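You operate a simulated robot arm through the tools that you are given. There is no shell and no other tool. Be economical: measure what you need, move in short steps, check, and stop when the job is done.

You run a simulated robot arm. Do the job below in one go: nothing can be reset, and whatever is moved stays where it is left.

## Task
Level the clamped disc on the FORM console, then measure it and save.
Fine: switch the console on and leave it on; level means X and Y show 0; leave the disc clamped; save one reading.

Only the result counts: the job must be done as asked and must still hold three seconds after the hand-in. Knocking over, shifting, dropping, spilling or breaking anything else fails it.

## Robot
A 6-joint arm with a two-finger parallel gripper, fixed in place. Base frame: the origin is at the foot of the arm, x ahead of it, y to its left, z up. Units: mm, rad, N and s.
With the tool pointing down near the work surface it reaches from about 140 to 580 mm from the base axis. Its first joint turns from -1.152 to 1.152 rad. Payload 2.1 kg.
The tool frame sits at the grasp point between the pads (the TCP): z along the fingers, y along the line on which they close. The tips reach 30 mm beyond it. Largest opening 94 mm; finger width 28, thickness 10; the body of the gripper, 50 by 96 mm, starts 55 mm behind the TCP.
Orientation is that of the tool frame in the base frame, as [roll, pitch, yaw] about the fixed x, y, z axes, in that order (R = Rz(yaw) Ry(pitch) Rx(roll)). With the fingers straight down and closing along the base's y, the tool's x points along the base's -x, its y along +y and its z along -z.

## Interface
- The arm moves only by the tool apply_moves. Its argument "series" is one flat list of numbers, 7 for each row, row after row: the shift along the tool's x, y, z in m, then the turn, a rotation vector about the tool's x, y, z in rad, then the gripper command, from -1 (fully open) to 1 (shut), values between in proportion. In form: [dx, dy, dz, ax, ay, az, grip, dx, dy, dz, ax, ay, az, grip, ...]. A call has 1 to 10 rows; each row shifts and turns the commanded pose from where the row before left it, along the tool's axes as they then stand. Each row takes 0.2 s and may step no farther than 50 mm and 0.15 rad from the row before; otherwise, or with a gripper value out of range, the whole call is refused. A pose out of reach is approached as far as the arm can. The call stops where the force on the tool passes 90 N (or 10 N more than at its start, if that is more) or the arm is blocked; 0.2 s more then pass. The fingers move at their own pace (about 72 mm/s each) and stop on an object; they squeeze with about 23 N. The grip force told is the motor's: it shows also when the fingers shut on nothing. Time passes only in rows, and 0.2 s behind the last, so rows that do not move let the fingers close. The reply holds the time, the measured pose of the TCP, the force on the tool along the base axes, the opening and the grip force, in the units named above and with some noise.
- Cameras (640 x 400 px; columns grow to the right, rows downward): "scene" is fixed at [58.6, -372.4, 487]; the picture's right is [0.77, -0.64, 0.00], its down [-0.35, -0.42, -0.83] and it looks along [0.53, 0.64, -0.55] (base axes); focal length 287 px, centre (320, 200). "wrist" rides on the gripper at [-37, 0, -58] in the tool frame; the picture's right is [0.00, -1.00, 0.00], its down [0.97, 0.00, -0.24] and it looks along [0.24, 0.00, 0.97] (tool axes); focal length 218 px, centre (320, 200).
- camera(camera): a new picture of that camera. It takes no simulated time.
- measure_at(camera, pixels): for up to 12 pixels [column, row] of the newest picture of that camera ("zoom" is the newest enlarged one), the place [x, y, z] in the base frame of the surface seen there, good to about 3 mm. It takes no simulated time.
- inspect(camera, box): a new picture of the part [left, top, right, bottom] of that camera's present view, enlarged. It takes no simulated time.
- close_job(): hands the job in; it is judged then, once.

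Go step by step. Measure first, check grasps and placings, and put right what went wrong. The budget is 80 turns and 38 pictures, counting those below and the enlarged ones. Unless the task says otherwise, let go and move clear before handing in, and close with one line.

The tools are called after "Request:" as name(argument=value, ...) on one line, values as JSON. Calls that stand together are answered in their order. apply_moves: Moves the arm, as the interface text tells. Its arguments: {"type":"object","properties":{"series":{"type":"array","items":{"type":"number"}}},"required":["series"]} The other tools are called the same way: camera (camera) takes a picture; measure_at (camera, pixels) gives the place of the surface under pixels of a picture; inspect (camera, box) takes an enlarged picture of a part of a camera's view; close_job () hands the job in.

At the start:

```text
clock: 0.0
eef_pos: [383.5, 11.7, 346.2]
tool_rot: [3.14, 0.001, -3.14]
wrist_force: [0.3, -0.7, 0.5]
gripper_width: 94.0
gripper_force: 0.1
```

scene: 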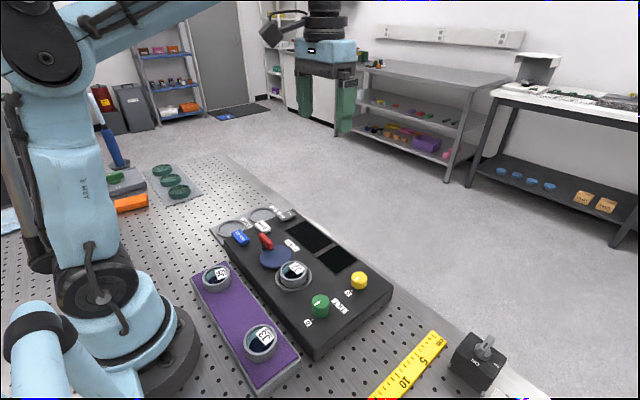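
wrist: 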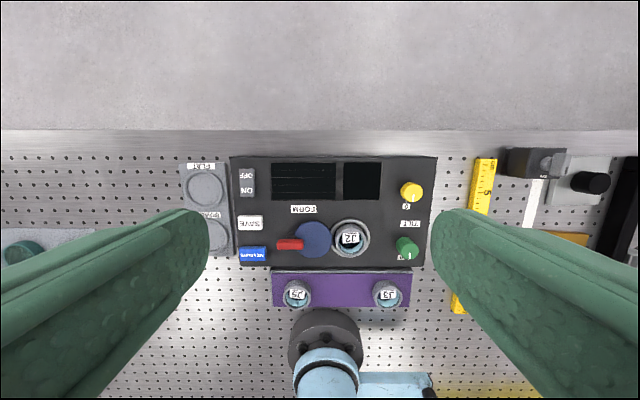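

The console labelled FORM is in the middle; I need a closer look at its controls in both views.

Request:
inspect(camera="wrist", box=[170, 140, 450, 315])

Request:
inspect(camera="scene", box=[190, 190, 510, 390])

Request:
measure_at(camera="wrist", pixels=[[246, 174], [246, 189], [250, 222], [252, 254], [290, 244], [315, 238], [350, 237], [411, 190], [407, 245], [404, 257], [392, 210], [420, 170]])

```text
2.29 times, centred on (310, 228) of wrist
```

zoom: 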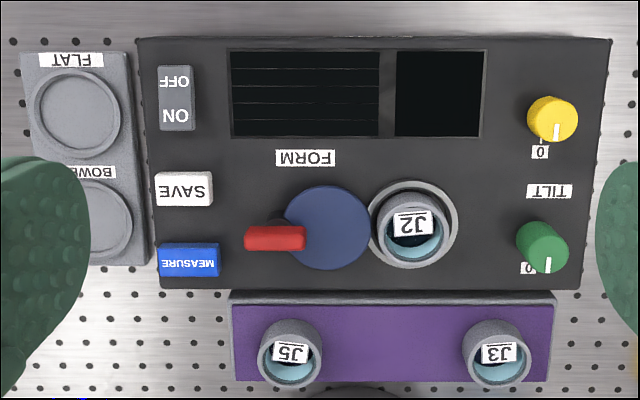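

```text
2.00 times, centred on (350, 290) of scene
```

zoom: 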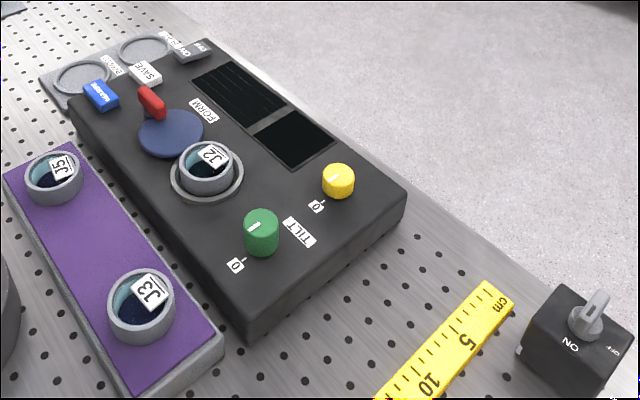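

```text
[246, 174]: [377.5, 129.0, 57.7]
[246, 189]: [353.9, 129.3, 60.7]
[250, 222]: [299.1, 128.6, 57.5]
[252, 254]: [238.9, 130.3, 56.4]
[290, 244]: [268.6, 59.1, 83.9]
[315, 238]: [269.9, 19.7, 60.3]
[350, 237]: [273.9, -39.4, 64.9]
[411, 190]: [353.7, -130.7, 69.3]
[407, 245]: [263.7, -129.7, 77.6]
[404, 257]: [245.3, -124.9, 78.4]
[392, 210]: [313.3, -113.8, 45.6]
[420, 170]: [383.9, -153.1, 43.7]
```

The rocker's ON end (z≈61) stands higher than OFF, so the console is off. I'll shut the gripper and move above the ON end.

Request:
apply_moves(series=[0.0055, 0.0196, 0.0377, 0, 0, 0, 1, 0.0055, 0.0196, 0.0377, 0, 0, 0, 1, 0.0055, 0.0196, 0.0377, 0, 0, 0, 1, 0.0055, 0.0196, 0.0377, 0, 0, 0, 1, 0.0055, 0.0196, 0.0377, 0, 0, 0, 1, 0.0055, 0.0196, 0.0377, 0, 0, 0, 1, 0, 0, 0, 0, 0, 0, 1])

Request:
camera(camera="wrist")

```text
clock: 1.6
eef_pos: [348.8, 128.4, 119.6]
tool_rot: [3.139, 0.002, -3.141]
wrist_force: [0.4, 0.0, 0.5]
gripper_width: 0.3
gripper_force: 22.8
```

```text
33 pictures are left
```

wrist: 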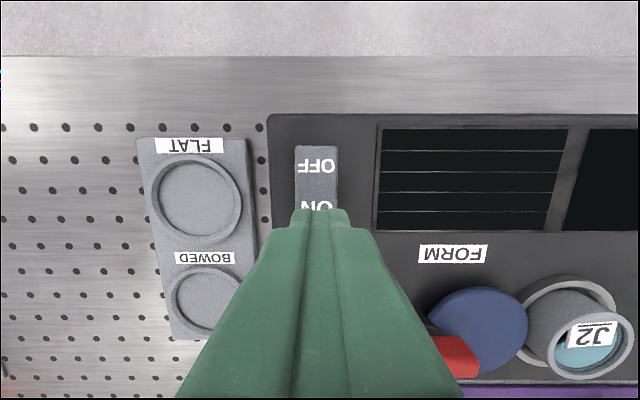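

The tips hang over the ON end at about z=90. I'll push down in small steps to just past the surface.

Request:
apply_moves(series=[0, 0, 0.015, 0, 0, 0, 1, 0, 0, 0.012, 0, 0, 0, 1, 0, 0, 0.003, 0, 0, 0, 1, 0, 0, 0.003, 0, 0, 0, 1, 0, 0, 0.003, 0, 0, 0, 1])

Request:
inspect(camera="scene", box=[190, 190, 430, 340])

```text
clock: 2.8
eef_pos: [351.7, 129.0, 87.7]
tool_rot: [-3.14, -0.002, -3.139]
wrist_force: [-1.4, -1.0, 19.7]
gripper_width: 0.2
gripper_force: 23.1
stopped in row 5: the force on the tool passed its limit (the readings are from after the stop); the commanded pose is now the measured one
```

```text
2.67 times, centred on (310, 265) of scene
```

zoom: 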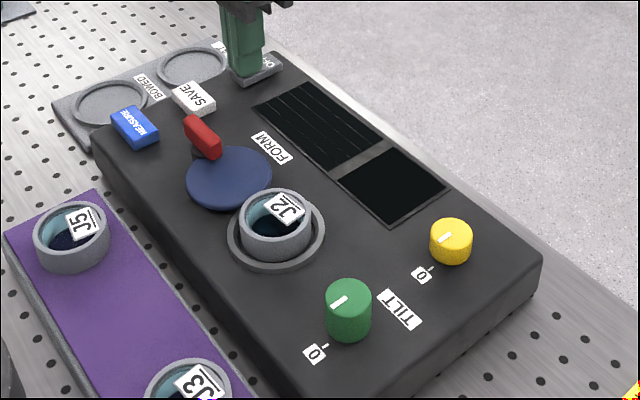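

The screens are still dark. I'll lift and see which way the rocker stands.

Request:
apply_moves(series=[0, 0, -0.04, 0, 0, 0, 1, 0.02, 0, -0.04, 0, 0, 0, 1, 0.02, 0, -0.04, 0, 0, 0, 1])

Request:
camera(camera="wrist")

Request:
inspect(camera="scene", box=[360, 280, 560, 400])

```text
clock: 3.6
eef_pos: [310.7, 125.4, 209.6]
tool_rot: [3.141, -0.001, -3.138]
wrist_force: [0.2, 0.3, -0.2]
gripper_width: 0.1
gripper_force: 23.4
```

```text
31 pictures are left
```

wrist: 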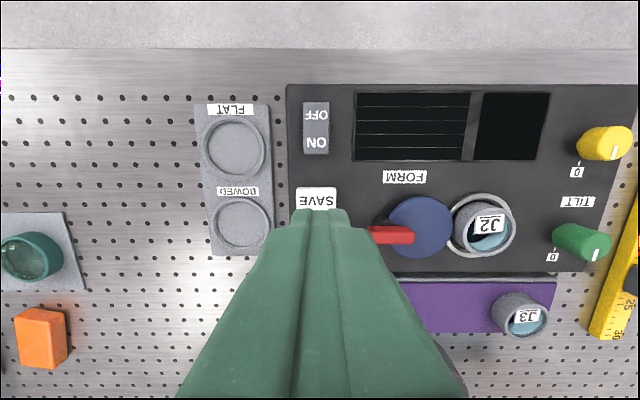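

```text
3.20 times, centred on (460, 340) of scene
```

zoom: 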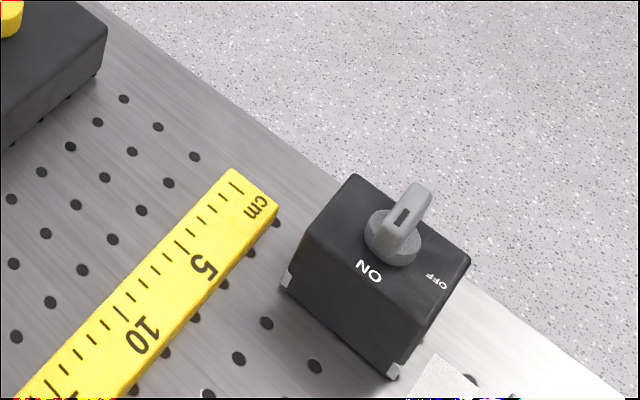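

I'll measure the rocker ends to tell whether it flipped.

Request:
inspect(camera="wrist", box=[270, 80, 370, 220])

Request:
measure_at(camera="wrist", pixels=[[306, 104], [306, 110], [306, 116], [306, 128], [306, 135], [306, 142], [306, 150], [296, 128], [315, 198]])

```text
2.86 times, centred on (320, 150) of wrist
```

zoom: 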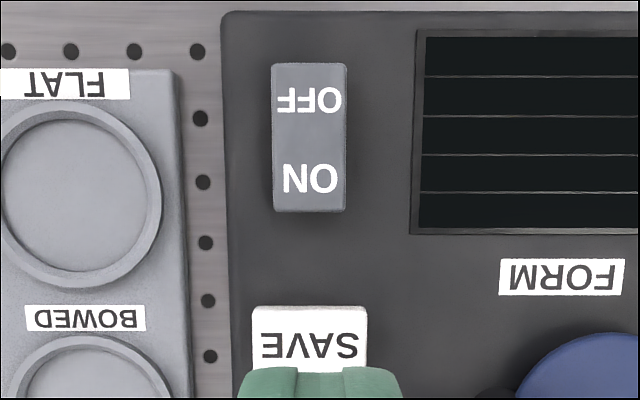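

```text
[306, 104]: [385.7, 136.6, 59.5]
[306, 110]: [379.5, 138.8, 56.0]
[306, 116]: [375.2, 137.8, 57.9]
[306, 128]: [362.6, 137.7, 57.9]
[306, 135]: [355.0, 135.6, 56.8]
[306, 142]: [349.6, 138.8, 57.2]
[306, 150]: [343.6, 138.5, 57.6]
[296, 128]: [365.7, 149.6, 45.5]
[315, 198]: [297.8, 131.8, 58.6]
```

The rocker spans x 340–388 with its pivot near 364, and my finger at 338–366 may have pressed across the pivot. I'll press again nearer the ON edge.

Request:
apply_moves(series=[-0.017, 0.002, 0.035, 0, 0, 0, 1, -0.017, 0.0025, 0.04, 0, 0, 0, 1, 0, 0, 0.035, 0, 0, 0, 1, 0, 0, 0.006, 0, 0, 0, 1, 0, 0, 0.003, 0, 0, 0, 1, 0, 0, 0.003, 0, 0, 0, 1, 0, 0, 0.003, 0, 0, 0, 1, 0, 0, 0.003, 0, 0, 0, 1])

Request:
inspect(camera="scene", box=[190, 190, 430, 340])

```text
clock: 5.2
eef_pos: [344.4, 133.9, 88.9]
tool_rot: [-3.14, -0.008, -3.139]
wrist_force: [-0.9, 0.3, 21.0]
gripper_width: 0.2
gripper_force: 23.0
stopped in row 7: the force on the tool passed its limit (the readings are from after the stop); the commanded pose is now the measured one
```

```text
2.67 times, centred on (310, 265) of scene
```

zoom: 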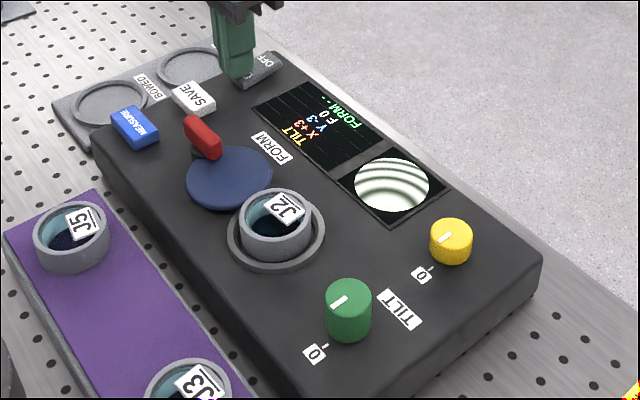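

The console is on and shows X +3, Y −3. I'll lift, move toward the knobs with the gripper open, and read the screen.

Request:
apply_moves(series=[0, 0, -0.045, 0, 0, 0, 1, 0, 0, -0.045, 0, 0, 0, 1, 0.01, -0.04, -0.01, 0, 0, 0, 1, 0.01, -0.045, -0.01, 0, 0, 0, 0, 0.01, -0.045, 0, 0, 0, 0, -1, 0, -0.045, 0, 0, 0, 0, -1, 0, -0.045, 0, 0, 0, 0, -1, 0, -0.044, 0, 0, 0, 0, -1])

Request:
camera(camera="wrist")

Request:
inspect(camera="scene", box=[270, 210, 390, 285])

```text
clock: 7.0
eef_pos: [314.3, -127.2, 196.8]
tool_rot: [-3.139, -0.005, -3.139]
wrist_force: [0.3, 0.6, 0.1]
gripper_width: 94.0
gripper_force: 0.1
```

```text
27 pictures are left
```

wrist: 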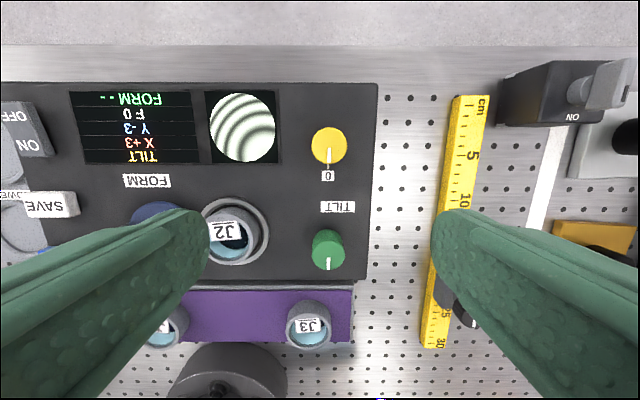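

```text
5.33 times, centred on (330, 248) of scene
```

zoom: 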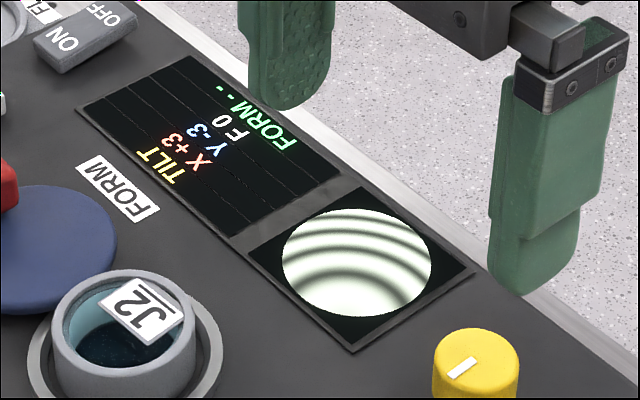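

Two tilt knobs: yellow near (328,145), green near (327,250). I'll measure them precisely.

Request:
measure_at(camera="wrist", pixels=[[329, 135], [313, 143], [345, 143], [329, 160], [328, 240], [315, 240], [341, 240], [328, 254], [328, 266], [355, 145]])

Request:
inspect(camera="wrist", box=[280, 110, 380, 280])

```text
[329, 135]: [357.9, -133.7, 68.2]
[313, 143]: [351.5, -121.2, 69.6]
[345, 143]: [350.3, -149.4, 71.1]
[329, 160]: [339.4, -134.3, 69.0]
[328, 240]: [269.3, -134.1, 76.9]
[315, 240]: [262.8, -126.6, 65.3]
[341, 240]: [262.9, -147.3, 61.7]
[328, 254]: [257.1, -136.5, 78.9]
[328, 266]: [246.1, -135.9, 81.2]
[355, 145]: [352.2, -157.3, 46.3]
```

```text
2.35 times, centred on (330, 195) of wrist
```

zoom: 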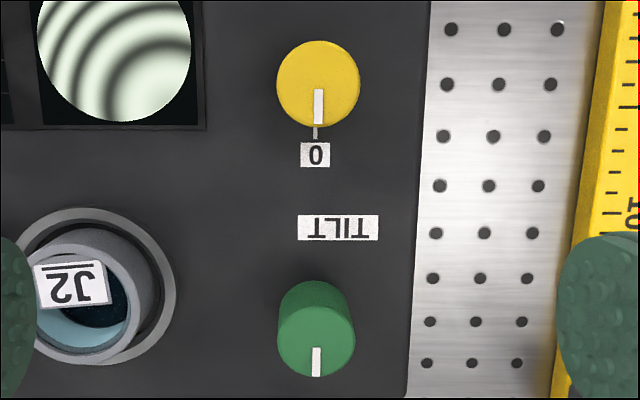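

Yellow knob centre ≈ (351,−134.5), top z 69; green ≈ (257,−135.5), top z 79. I'll go down on the yellow one with a 60 mm opening and close.

Request:
apply_moves(series=[-0.0367, -0.0073, 0, 0, 0, 0, -0.28, 0, 0, 0.04, 0, 0, 0, -0.28, 0, 0, 0.04, 0, 0, 0, -0.28, 0, 0, 0.035, 0, 0, 0, -0.28, 0, 0, 0, 0, 0, 0, -0.28])

Request:
apply_moves(series=[0, 0, 0, 0, 0, 0, 1, 0, 0, 0, 0, 0, 0, 1, 0, 0, 0, 0, 0, 0, 1])

Request:
inspect(camera="scene", box=[270, 210, 430, 310])

```text
clock: 8.2
eef_pos: [350.8, -138.2, 81.0]
tool_rot: [-3.141, -0.007, -3.14]
wrist_force: [0.0, 0.9, 0.3]
gripper_width: 60.4
gripper_force: 0.0
```

```text
clock: 9.0
eef_pos: [350.2, -134.9, 81.0]
tool_rot: [3.14, -0.006, -3.139]
wrist_force: [-2.2, 23.0, -11.2]
gripper_width: 29.5
gripper_force: 45.2
```

```text
4.00 times, centred on (350, 260) of scene
```

zoom: 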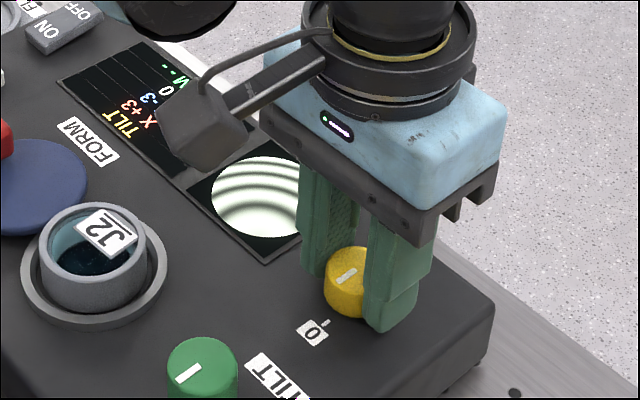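

The yellow knob is gripped (29.5 mm) and both readings are visible. I'll ease the sideways load 2 mm and turn 0.3 rad as a test.

Request:
apply_moves(series=[0, 0.002, 0, 0, 0, 0, 1, 0, 0, 0, 0, 0, 0.1, 1, 0, 0, 0, 0, 0, 0.1, 1, 0, 0, 0, 0, 0, 0.1, 1, 0, 0, 0, 0, 0, 0, 1])

Request:
inspect(camera="scene", box=[270, 210, 430, 310])

```text
clock: 10.2
eef_pos: [352.3, -134.5, 81.2]
tool_rot: [-3.138, -0.008, 2.841]
wrist_force: [-5.3, 17.8, -51.5]
gripper_width: 29.3
gripper_force: 45.0
```

```text
4.00 times, centred on (350, 260) of scene
```

zoom: 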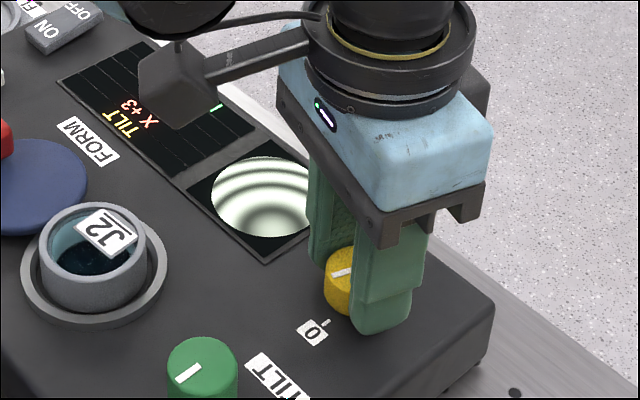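

X is unchanged but the fringes moved, so yellow seems to drive Y; its value is hidden here. I'll relax the vertical load and check the wrist view.

Request:
apply_moves(series=[0, 0, 0.001, 0, 0, 0, 1])

Request:
camera(camera="wrist")

```text
clock: 10.6
eef_pos: [351.1, -135.1, 81.6]
tool_rot: [-3.14, -0.009, 2.844]
wrist_force: [-10.0, 20.0, -14.1]
gripper_width: 29.2
gripper_force: 44.9
```

```text
22 pictures are left
```

wrist: 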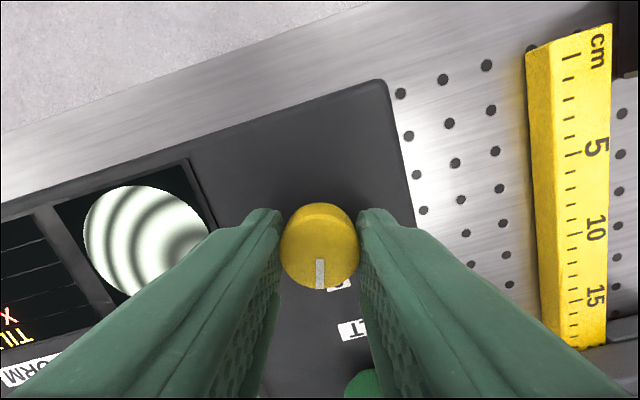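

The fringe centre moved in as hoped, but the digits are hidden. I'll release, rise, turn back and read.

Request:
apply_moves(series=[0, 0, 0, 0, 0, 0, -0.28, 0, 0, 0, 0, 0, 0, -0.28, 0, 0, -0.03, 0, 0, -0.1, -0.28, 0, 0, -0.04, 0, 0, -0.1, -0.28, 0, 0, -0.04, 0, 0, -0.1, -0.28])

Request:
camera(camera="wrist")

```text
clock: 11.8
eef_pos: [352.4, -137.1, 192.5]
tool_rot: [-3.14, -0.007, -3.139]
wrist_force: [-0.1, -0.2, -0.5]
gripper_width: 60.2
gripper_force: 0.0
```

```text
21 pictures are left
```

wrist: 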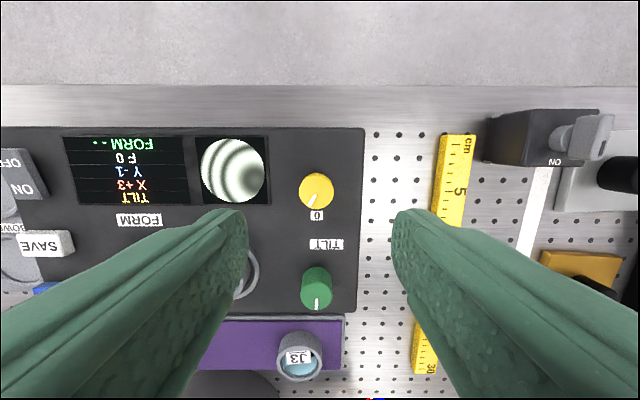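

Y now reads −1 after 0.3 rad, about 0.15 rad per step. I'll regrip the yellow knob, turn 0.14 more, release and read.

Request:
apply_moves(series=[0, 0.004, 0.04, 0, 0, 0, -0.28, 0, 0, 0.04, 0, 0, 0, -0.28, 0, 0, 0.031, 0, 0, 0, -0.28, 0, 0, 0, 0, 0, 0, 1, 0, 0, 0, 0, 0, 0, 1, 0, 0, 0, 0, 0, 0, 1, 0, 0, 0, 0, 0, 0.07, 1, 0, 0, 0, 0, 0, 0.07, 1, 0, 0, 0, 0, 0, 0, 1])

Request:
apply_moves(series=[0, 0, 0, 0, 0, 0, -0.28, 0, 0, 0, 0, 0, 0, -0.28, 0, 0, -0.03, 0, 0, -0.07, -0.28, 0, 0, -0.04, 0, 0, -0.07, -0.28, 0, 0, -0.04, 0, 0, 0, -0.28])

Request:
inspect(camera="wrist", box=[50, 110, 370, 310])

```text
clock: 13.8
eef_pos: [351.1, -135.2, 79.6]
tool_rot: [-3.131, -0.005, 3.0]
wrist_force: [8.2, -35.3, -66.2]
gripper_width: 29.0
gripper_force: 45.3
```

```text
clock: 15.0
eef_pos: [350.4, -131.8, 190.2]
tool_rot: [-3.14, -0.005, -3.139]
wrist_force: [-0.1, -0.3, 0.3]
gripper_width: 60.1
gripper_force: 0.1
```

```text
2.00 times, centred on (210, 210) of wrist
```

zoom: 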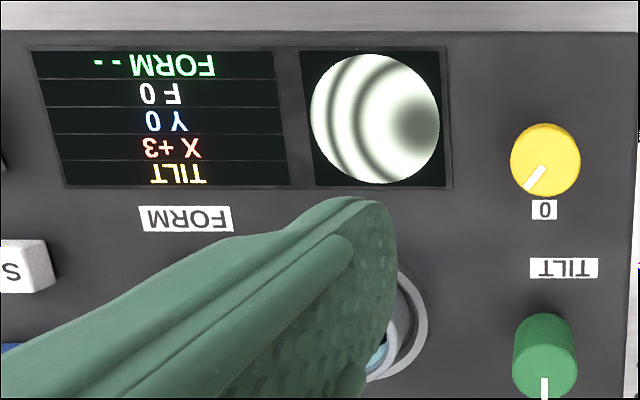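

Y reads 0. Now the green knob: move over (257,−135), lower, grip, and turn −0.3 rad, then release and read.

Request:
apply_moves(series=[0.047, -0.002, 0, 0, 0, 0, -0.28, 0.046, -0.001, 0, 0, 0, 0, -0.28, 0, 0, 0.04, 0, 0, 0, -0.28, 0, 0, 0.04, 0, 0, 0, -0.28, 0, 0, 0.022, 0, 0, 0, -0.28, 0, 0, 0, 0, 0, 0, 1, 0, 0, 0, 0, 0, 0, 1, 0, 0, 0, 0, 0, 0, 1])

Request:
camera(camera="wrist")

```text
clock: 16.8
eef_pos: [259.8, -134.3, 88.1]
tool_rot: [-3.138, -0.005, -3.141]
wrist_force: [1.0, -0.6, -19.9]
gripper_width: 29.2
gripper_force: 44.9
```

```text
19 pictures are left
```

wrist: 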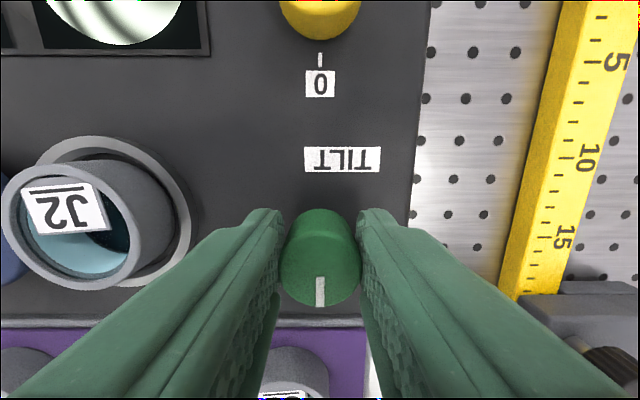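

The green knob is gripped squarely. I'll turn −0.3 rad and read from the scene camera.

Request:
apply_moves(series=[0, 0, 0, 0, 0, -0.1, 1, 0, 0, 0, 0, 0, -0.1, 1, 0, 0, 0, 0, 0, -0.1, 1, 0, 0, 0, 0, 0, 0, 1])

Request:
inspect(camera="scene", box=[250, 200, 410, 300])

```text
clock: 17.8
eef_pos: [260.6, -132.9, 88.0]
tool_rot: [3.14, 0.0, -2.838]
wrist_force: [22.7, 15.2, -67.0]
gripper_width: 29.3
gripper_force: 45.3
```

```text
4.00 times, centred on (330, 250) of scene
```

zoom: 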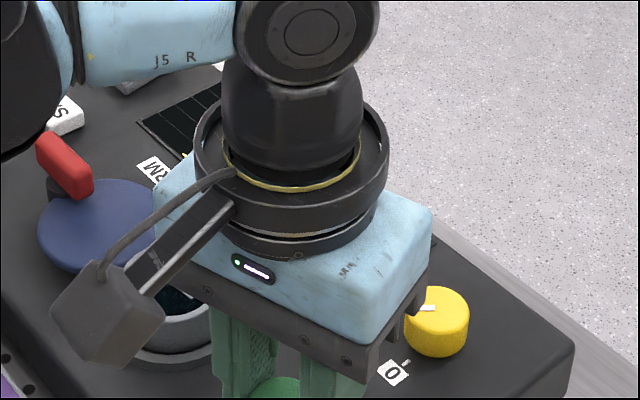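

The screen is hidden by the arm. I'll release, rise, turn back and read from the wrist.

Request:
apply_moves(series=[0, 0, 0, 0, 0, 0, -0.28, 0, 0, 0, 0, 0, 0, -0.28, 0, 0, -0.03, 0, 0, 0.1, -0.28, 0, 0, -0.04, 0, 0, 0.1, -0.28, 0, 0, -0.04, 0, 0, 0.1, -0.28])

Request:
camera(camera="wrist")

```text
clock: 19.0
eef_pos: [260.0, -135.1, 198.7]
tool_rot: [3.141, -0.007, -3.141]
wrist_force: [0.4, 0.6, -0.1]
gripper_width: 60.1
gripper_force: 0.1
```

```text
17 pictures are left
```

wrist: 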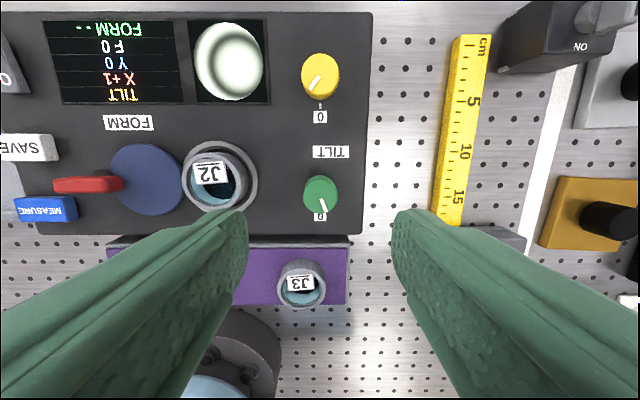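

X is down to +1 in the right direction. I'll regrip and turn another −0.14 rad.

Request:
apply_moves(series=[0, 0, 0.04, 0, 0, 0, -0.28, 0, 0, 0.04, 0, 0, 0, -0.28, 0, 0, 0.03, 0, 0, 0, -0.28, 0, 0, 0, 0, 0, 0, 1, 0, 0, 0, 0, 0, 0, 1, 0, 0, 0, 0, 0, 0, 1, 0, 0, 0, 0, 0, -0.07, 1, 0, 0, 0, 0, 0, -0.07, 1, 0, 0, 0, 0, 0, 0, 1])

Request:
apply_moves(series=[0, 0, 0, 0, 0, 0, -0.28, 0, 0, 0, 0, 0, 0, -0.28, 0, 0, -0.03, 0, 0, 0.07, -0.28, 0, 0, -0.04, 0, 0, 0.07, -0.28, 0, 0, -0.04, 0, 0, 0, -0.28])

Request:
inspect(camera="wrist", box=[30, 0, 370, 220])

```text
clock: 21.0
eef_pos: [257.3, -134.1, 88.1]
tool_rot: [-3.141, -0.006, -2.998]
wrist_force: [-1.4, 12.2, -51.2]
gripper_width: 29.1
gripper_force: 45.6
```

```text
clock: 22.2
eef_pos: [259.5, -136.3, 199.7]
tool_rot: [-3.138, -0.006, 3.141]
wrist_force: [0.8, 0.4, 0.7]
gripper_width: 60.5
gripper_force: 0.0
```

```text
1.82 times, centred on (200, 110) of wrist
```

zoom: 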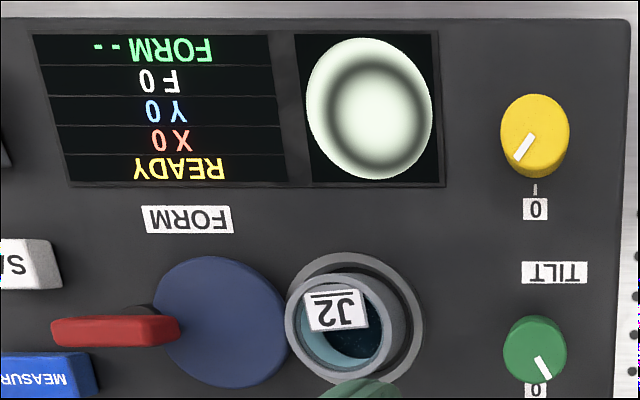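

READY, X 0, Y 0. Next I shut the gripper and go above MEASURE at (239,130).

Request:
apply_moves(series=[0.0035, 0.0444, 0, 0, 0, 0, 1, 0.0035, 0.0444, 0, 0, 0, 0, 1, 0.0035, 0.0444, 0, 0, 0, 0, 1, 0.0035, 0.0444, 0, 0, 0, 0, 1, 0.0035, 0.0444, 0, 0, 0, 0, 1, 0.003, 0.0444, 0, 0, 0, 0, 1, 0, 0, 0.04, 0, 0, 0, 1, 0, 0, 0.04, 0, 0, 0, 1])

Request:
camera(camera="wrist")

```text
clock: 24.0
eef_pos: [237.7, 130.2, 117.9]
tool_rot: [-3.14, -0.006, -3.14]
wrist_force: [-0.1, -0.2, 0.5]
gripper_width: 0.0
gripper_force: 23.6
```

```text
15 pictures are left
```

wrist: 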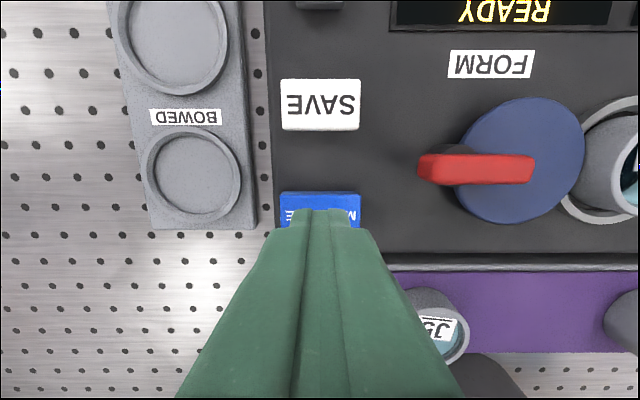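

The tips are over the blue button. I'll press down gently and lift again.

Request:
apply_moves(series=[0, 0, 0.015, 0, 0, 0, 1, 0, 0, 0.01, 0, 0, 0, 1, 0, 0, 0.003, 0, 0, 0, 1, 0, 0, 0.003, 0, 0, 0, 1, 0, 0, 0.003, 0, 0, 0, 1, 0, 0, 0.003, 0, 0, 0, 1])

Request:
apply_moves(series=[0, 0, -0.04, 0, 0, 0, 1, 0, 0, -0.03, 0, 0, 0, 1])

Request:
camera(camera="wrist")

```text
clock: 25.4
eef_pos: [237.6, 131.8, 82.2]
tool_rot: [-3.141, -0.006, -3.139]
wrist_force: [1.3, -0.2, 4.9]
gripper_width: 0.1
gripper_force: 23.3
```

```text
clock: 26.0
eef_pos: [239.0, 131.2, 152.3]
tool_rot: [-3.14, -0.007, -3.139]
wrist_force: [0.0, -0.1, -0.4]
gripper_width: 0.1
gripper_force: 23.3
```

```text
14 pictures are left
```

wrist: 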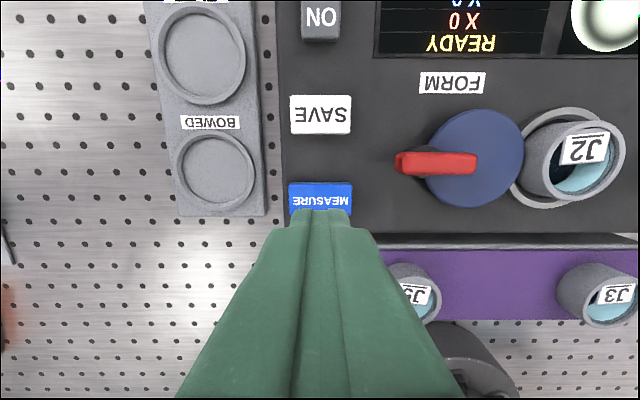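

The button went down to z≈52. I'll read the whole display from the scene camera.

Request:
inspect(camera="scene", box=[240, 200, 400, 300])

```text
4.00 times, centred on (320, 250) of scene
```

zoom: 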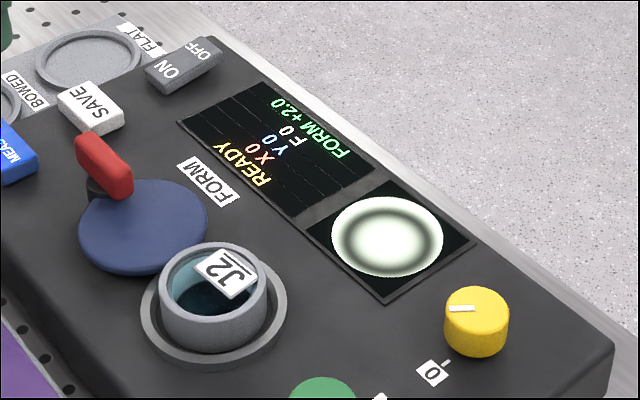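

FORM +2.0 is measured. Now one press on SAVE at (298,130).

Request:
apply_moves(series=[-0.03, 0, 0, 0, 0, 0, 1, -0.029, -0.001, 0, 0, 0, 0, 1, 0, 0, 0.035, 0, 0, 0, 1, 0, 0, 0.022, 0, 0, 0, 1, 0, 0, 0.003, 0, 0, 0, 1, 0, 0, 0.003, 0, 0, 0, 1, 0, 0, 0.003, 0, 0, 0, 1, 0, 0, 0.003, 0, 0, 0, 1])

Request:
apply_moves(series=[0, 0, -0.04, 0, 0, 0, 1, 0, 0, -0.045, 0, 0, 0, 1, 0, 0, -0.045, 0, 0, 0, 1])

Request:
inspect(camera="scene", box=[240, 200, 400, 300])

```text
clock: 27.8
eef_pos: [296.8, 129.6, 83.1]
tool_rot: [-3.138, -0.008, -3.14]
wrist_force: [0.4, 2.7, 4.8]
gripper_width: 0.0
gripper_force: 23.3
```

```text
clock: 28.6
eef_pos: [298.5, 128.6, 213.9]
tool_rot: [-3.137, -0.008, -3.139]
wrist_force: [0.3, -0.7, -0.1]
gripper_width: 0.3
gripper_force: 22.8
```

```text
4.00 times, centred on (320, 250) of scene
```

zoom: 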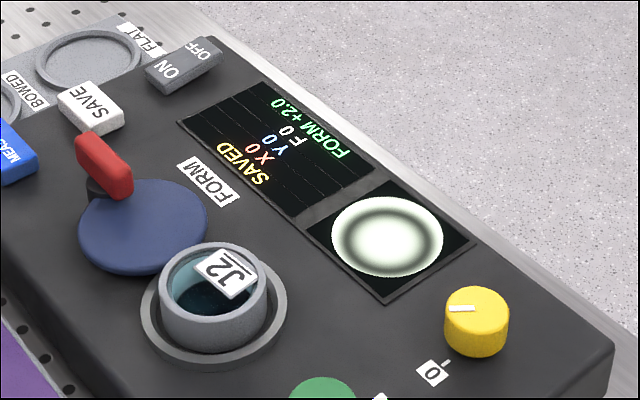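

The display shows SAVED, X 0, Y 0, FORM +2.0, with the clamp lever untouched and the arm clear. I'm handing in now.

Request:
close_job()

```text
The job is handed in.
```

The FORM console is on, the clamped disc J2 is level (X 0, Y 0), and one reading (FORM +2.0) is measured and saved.
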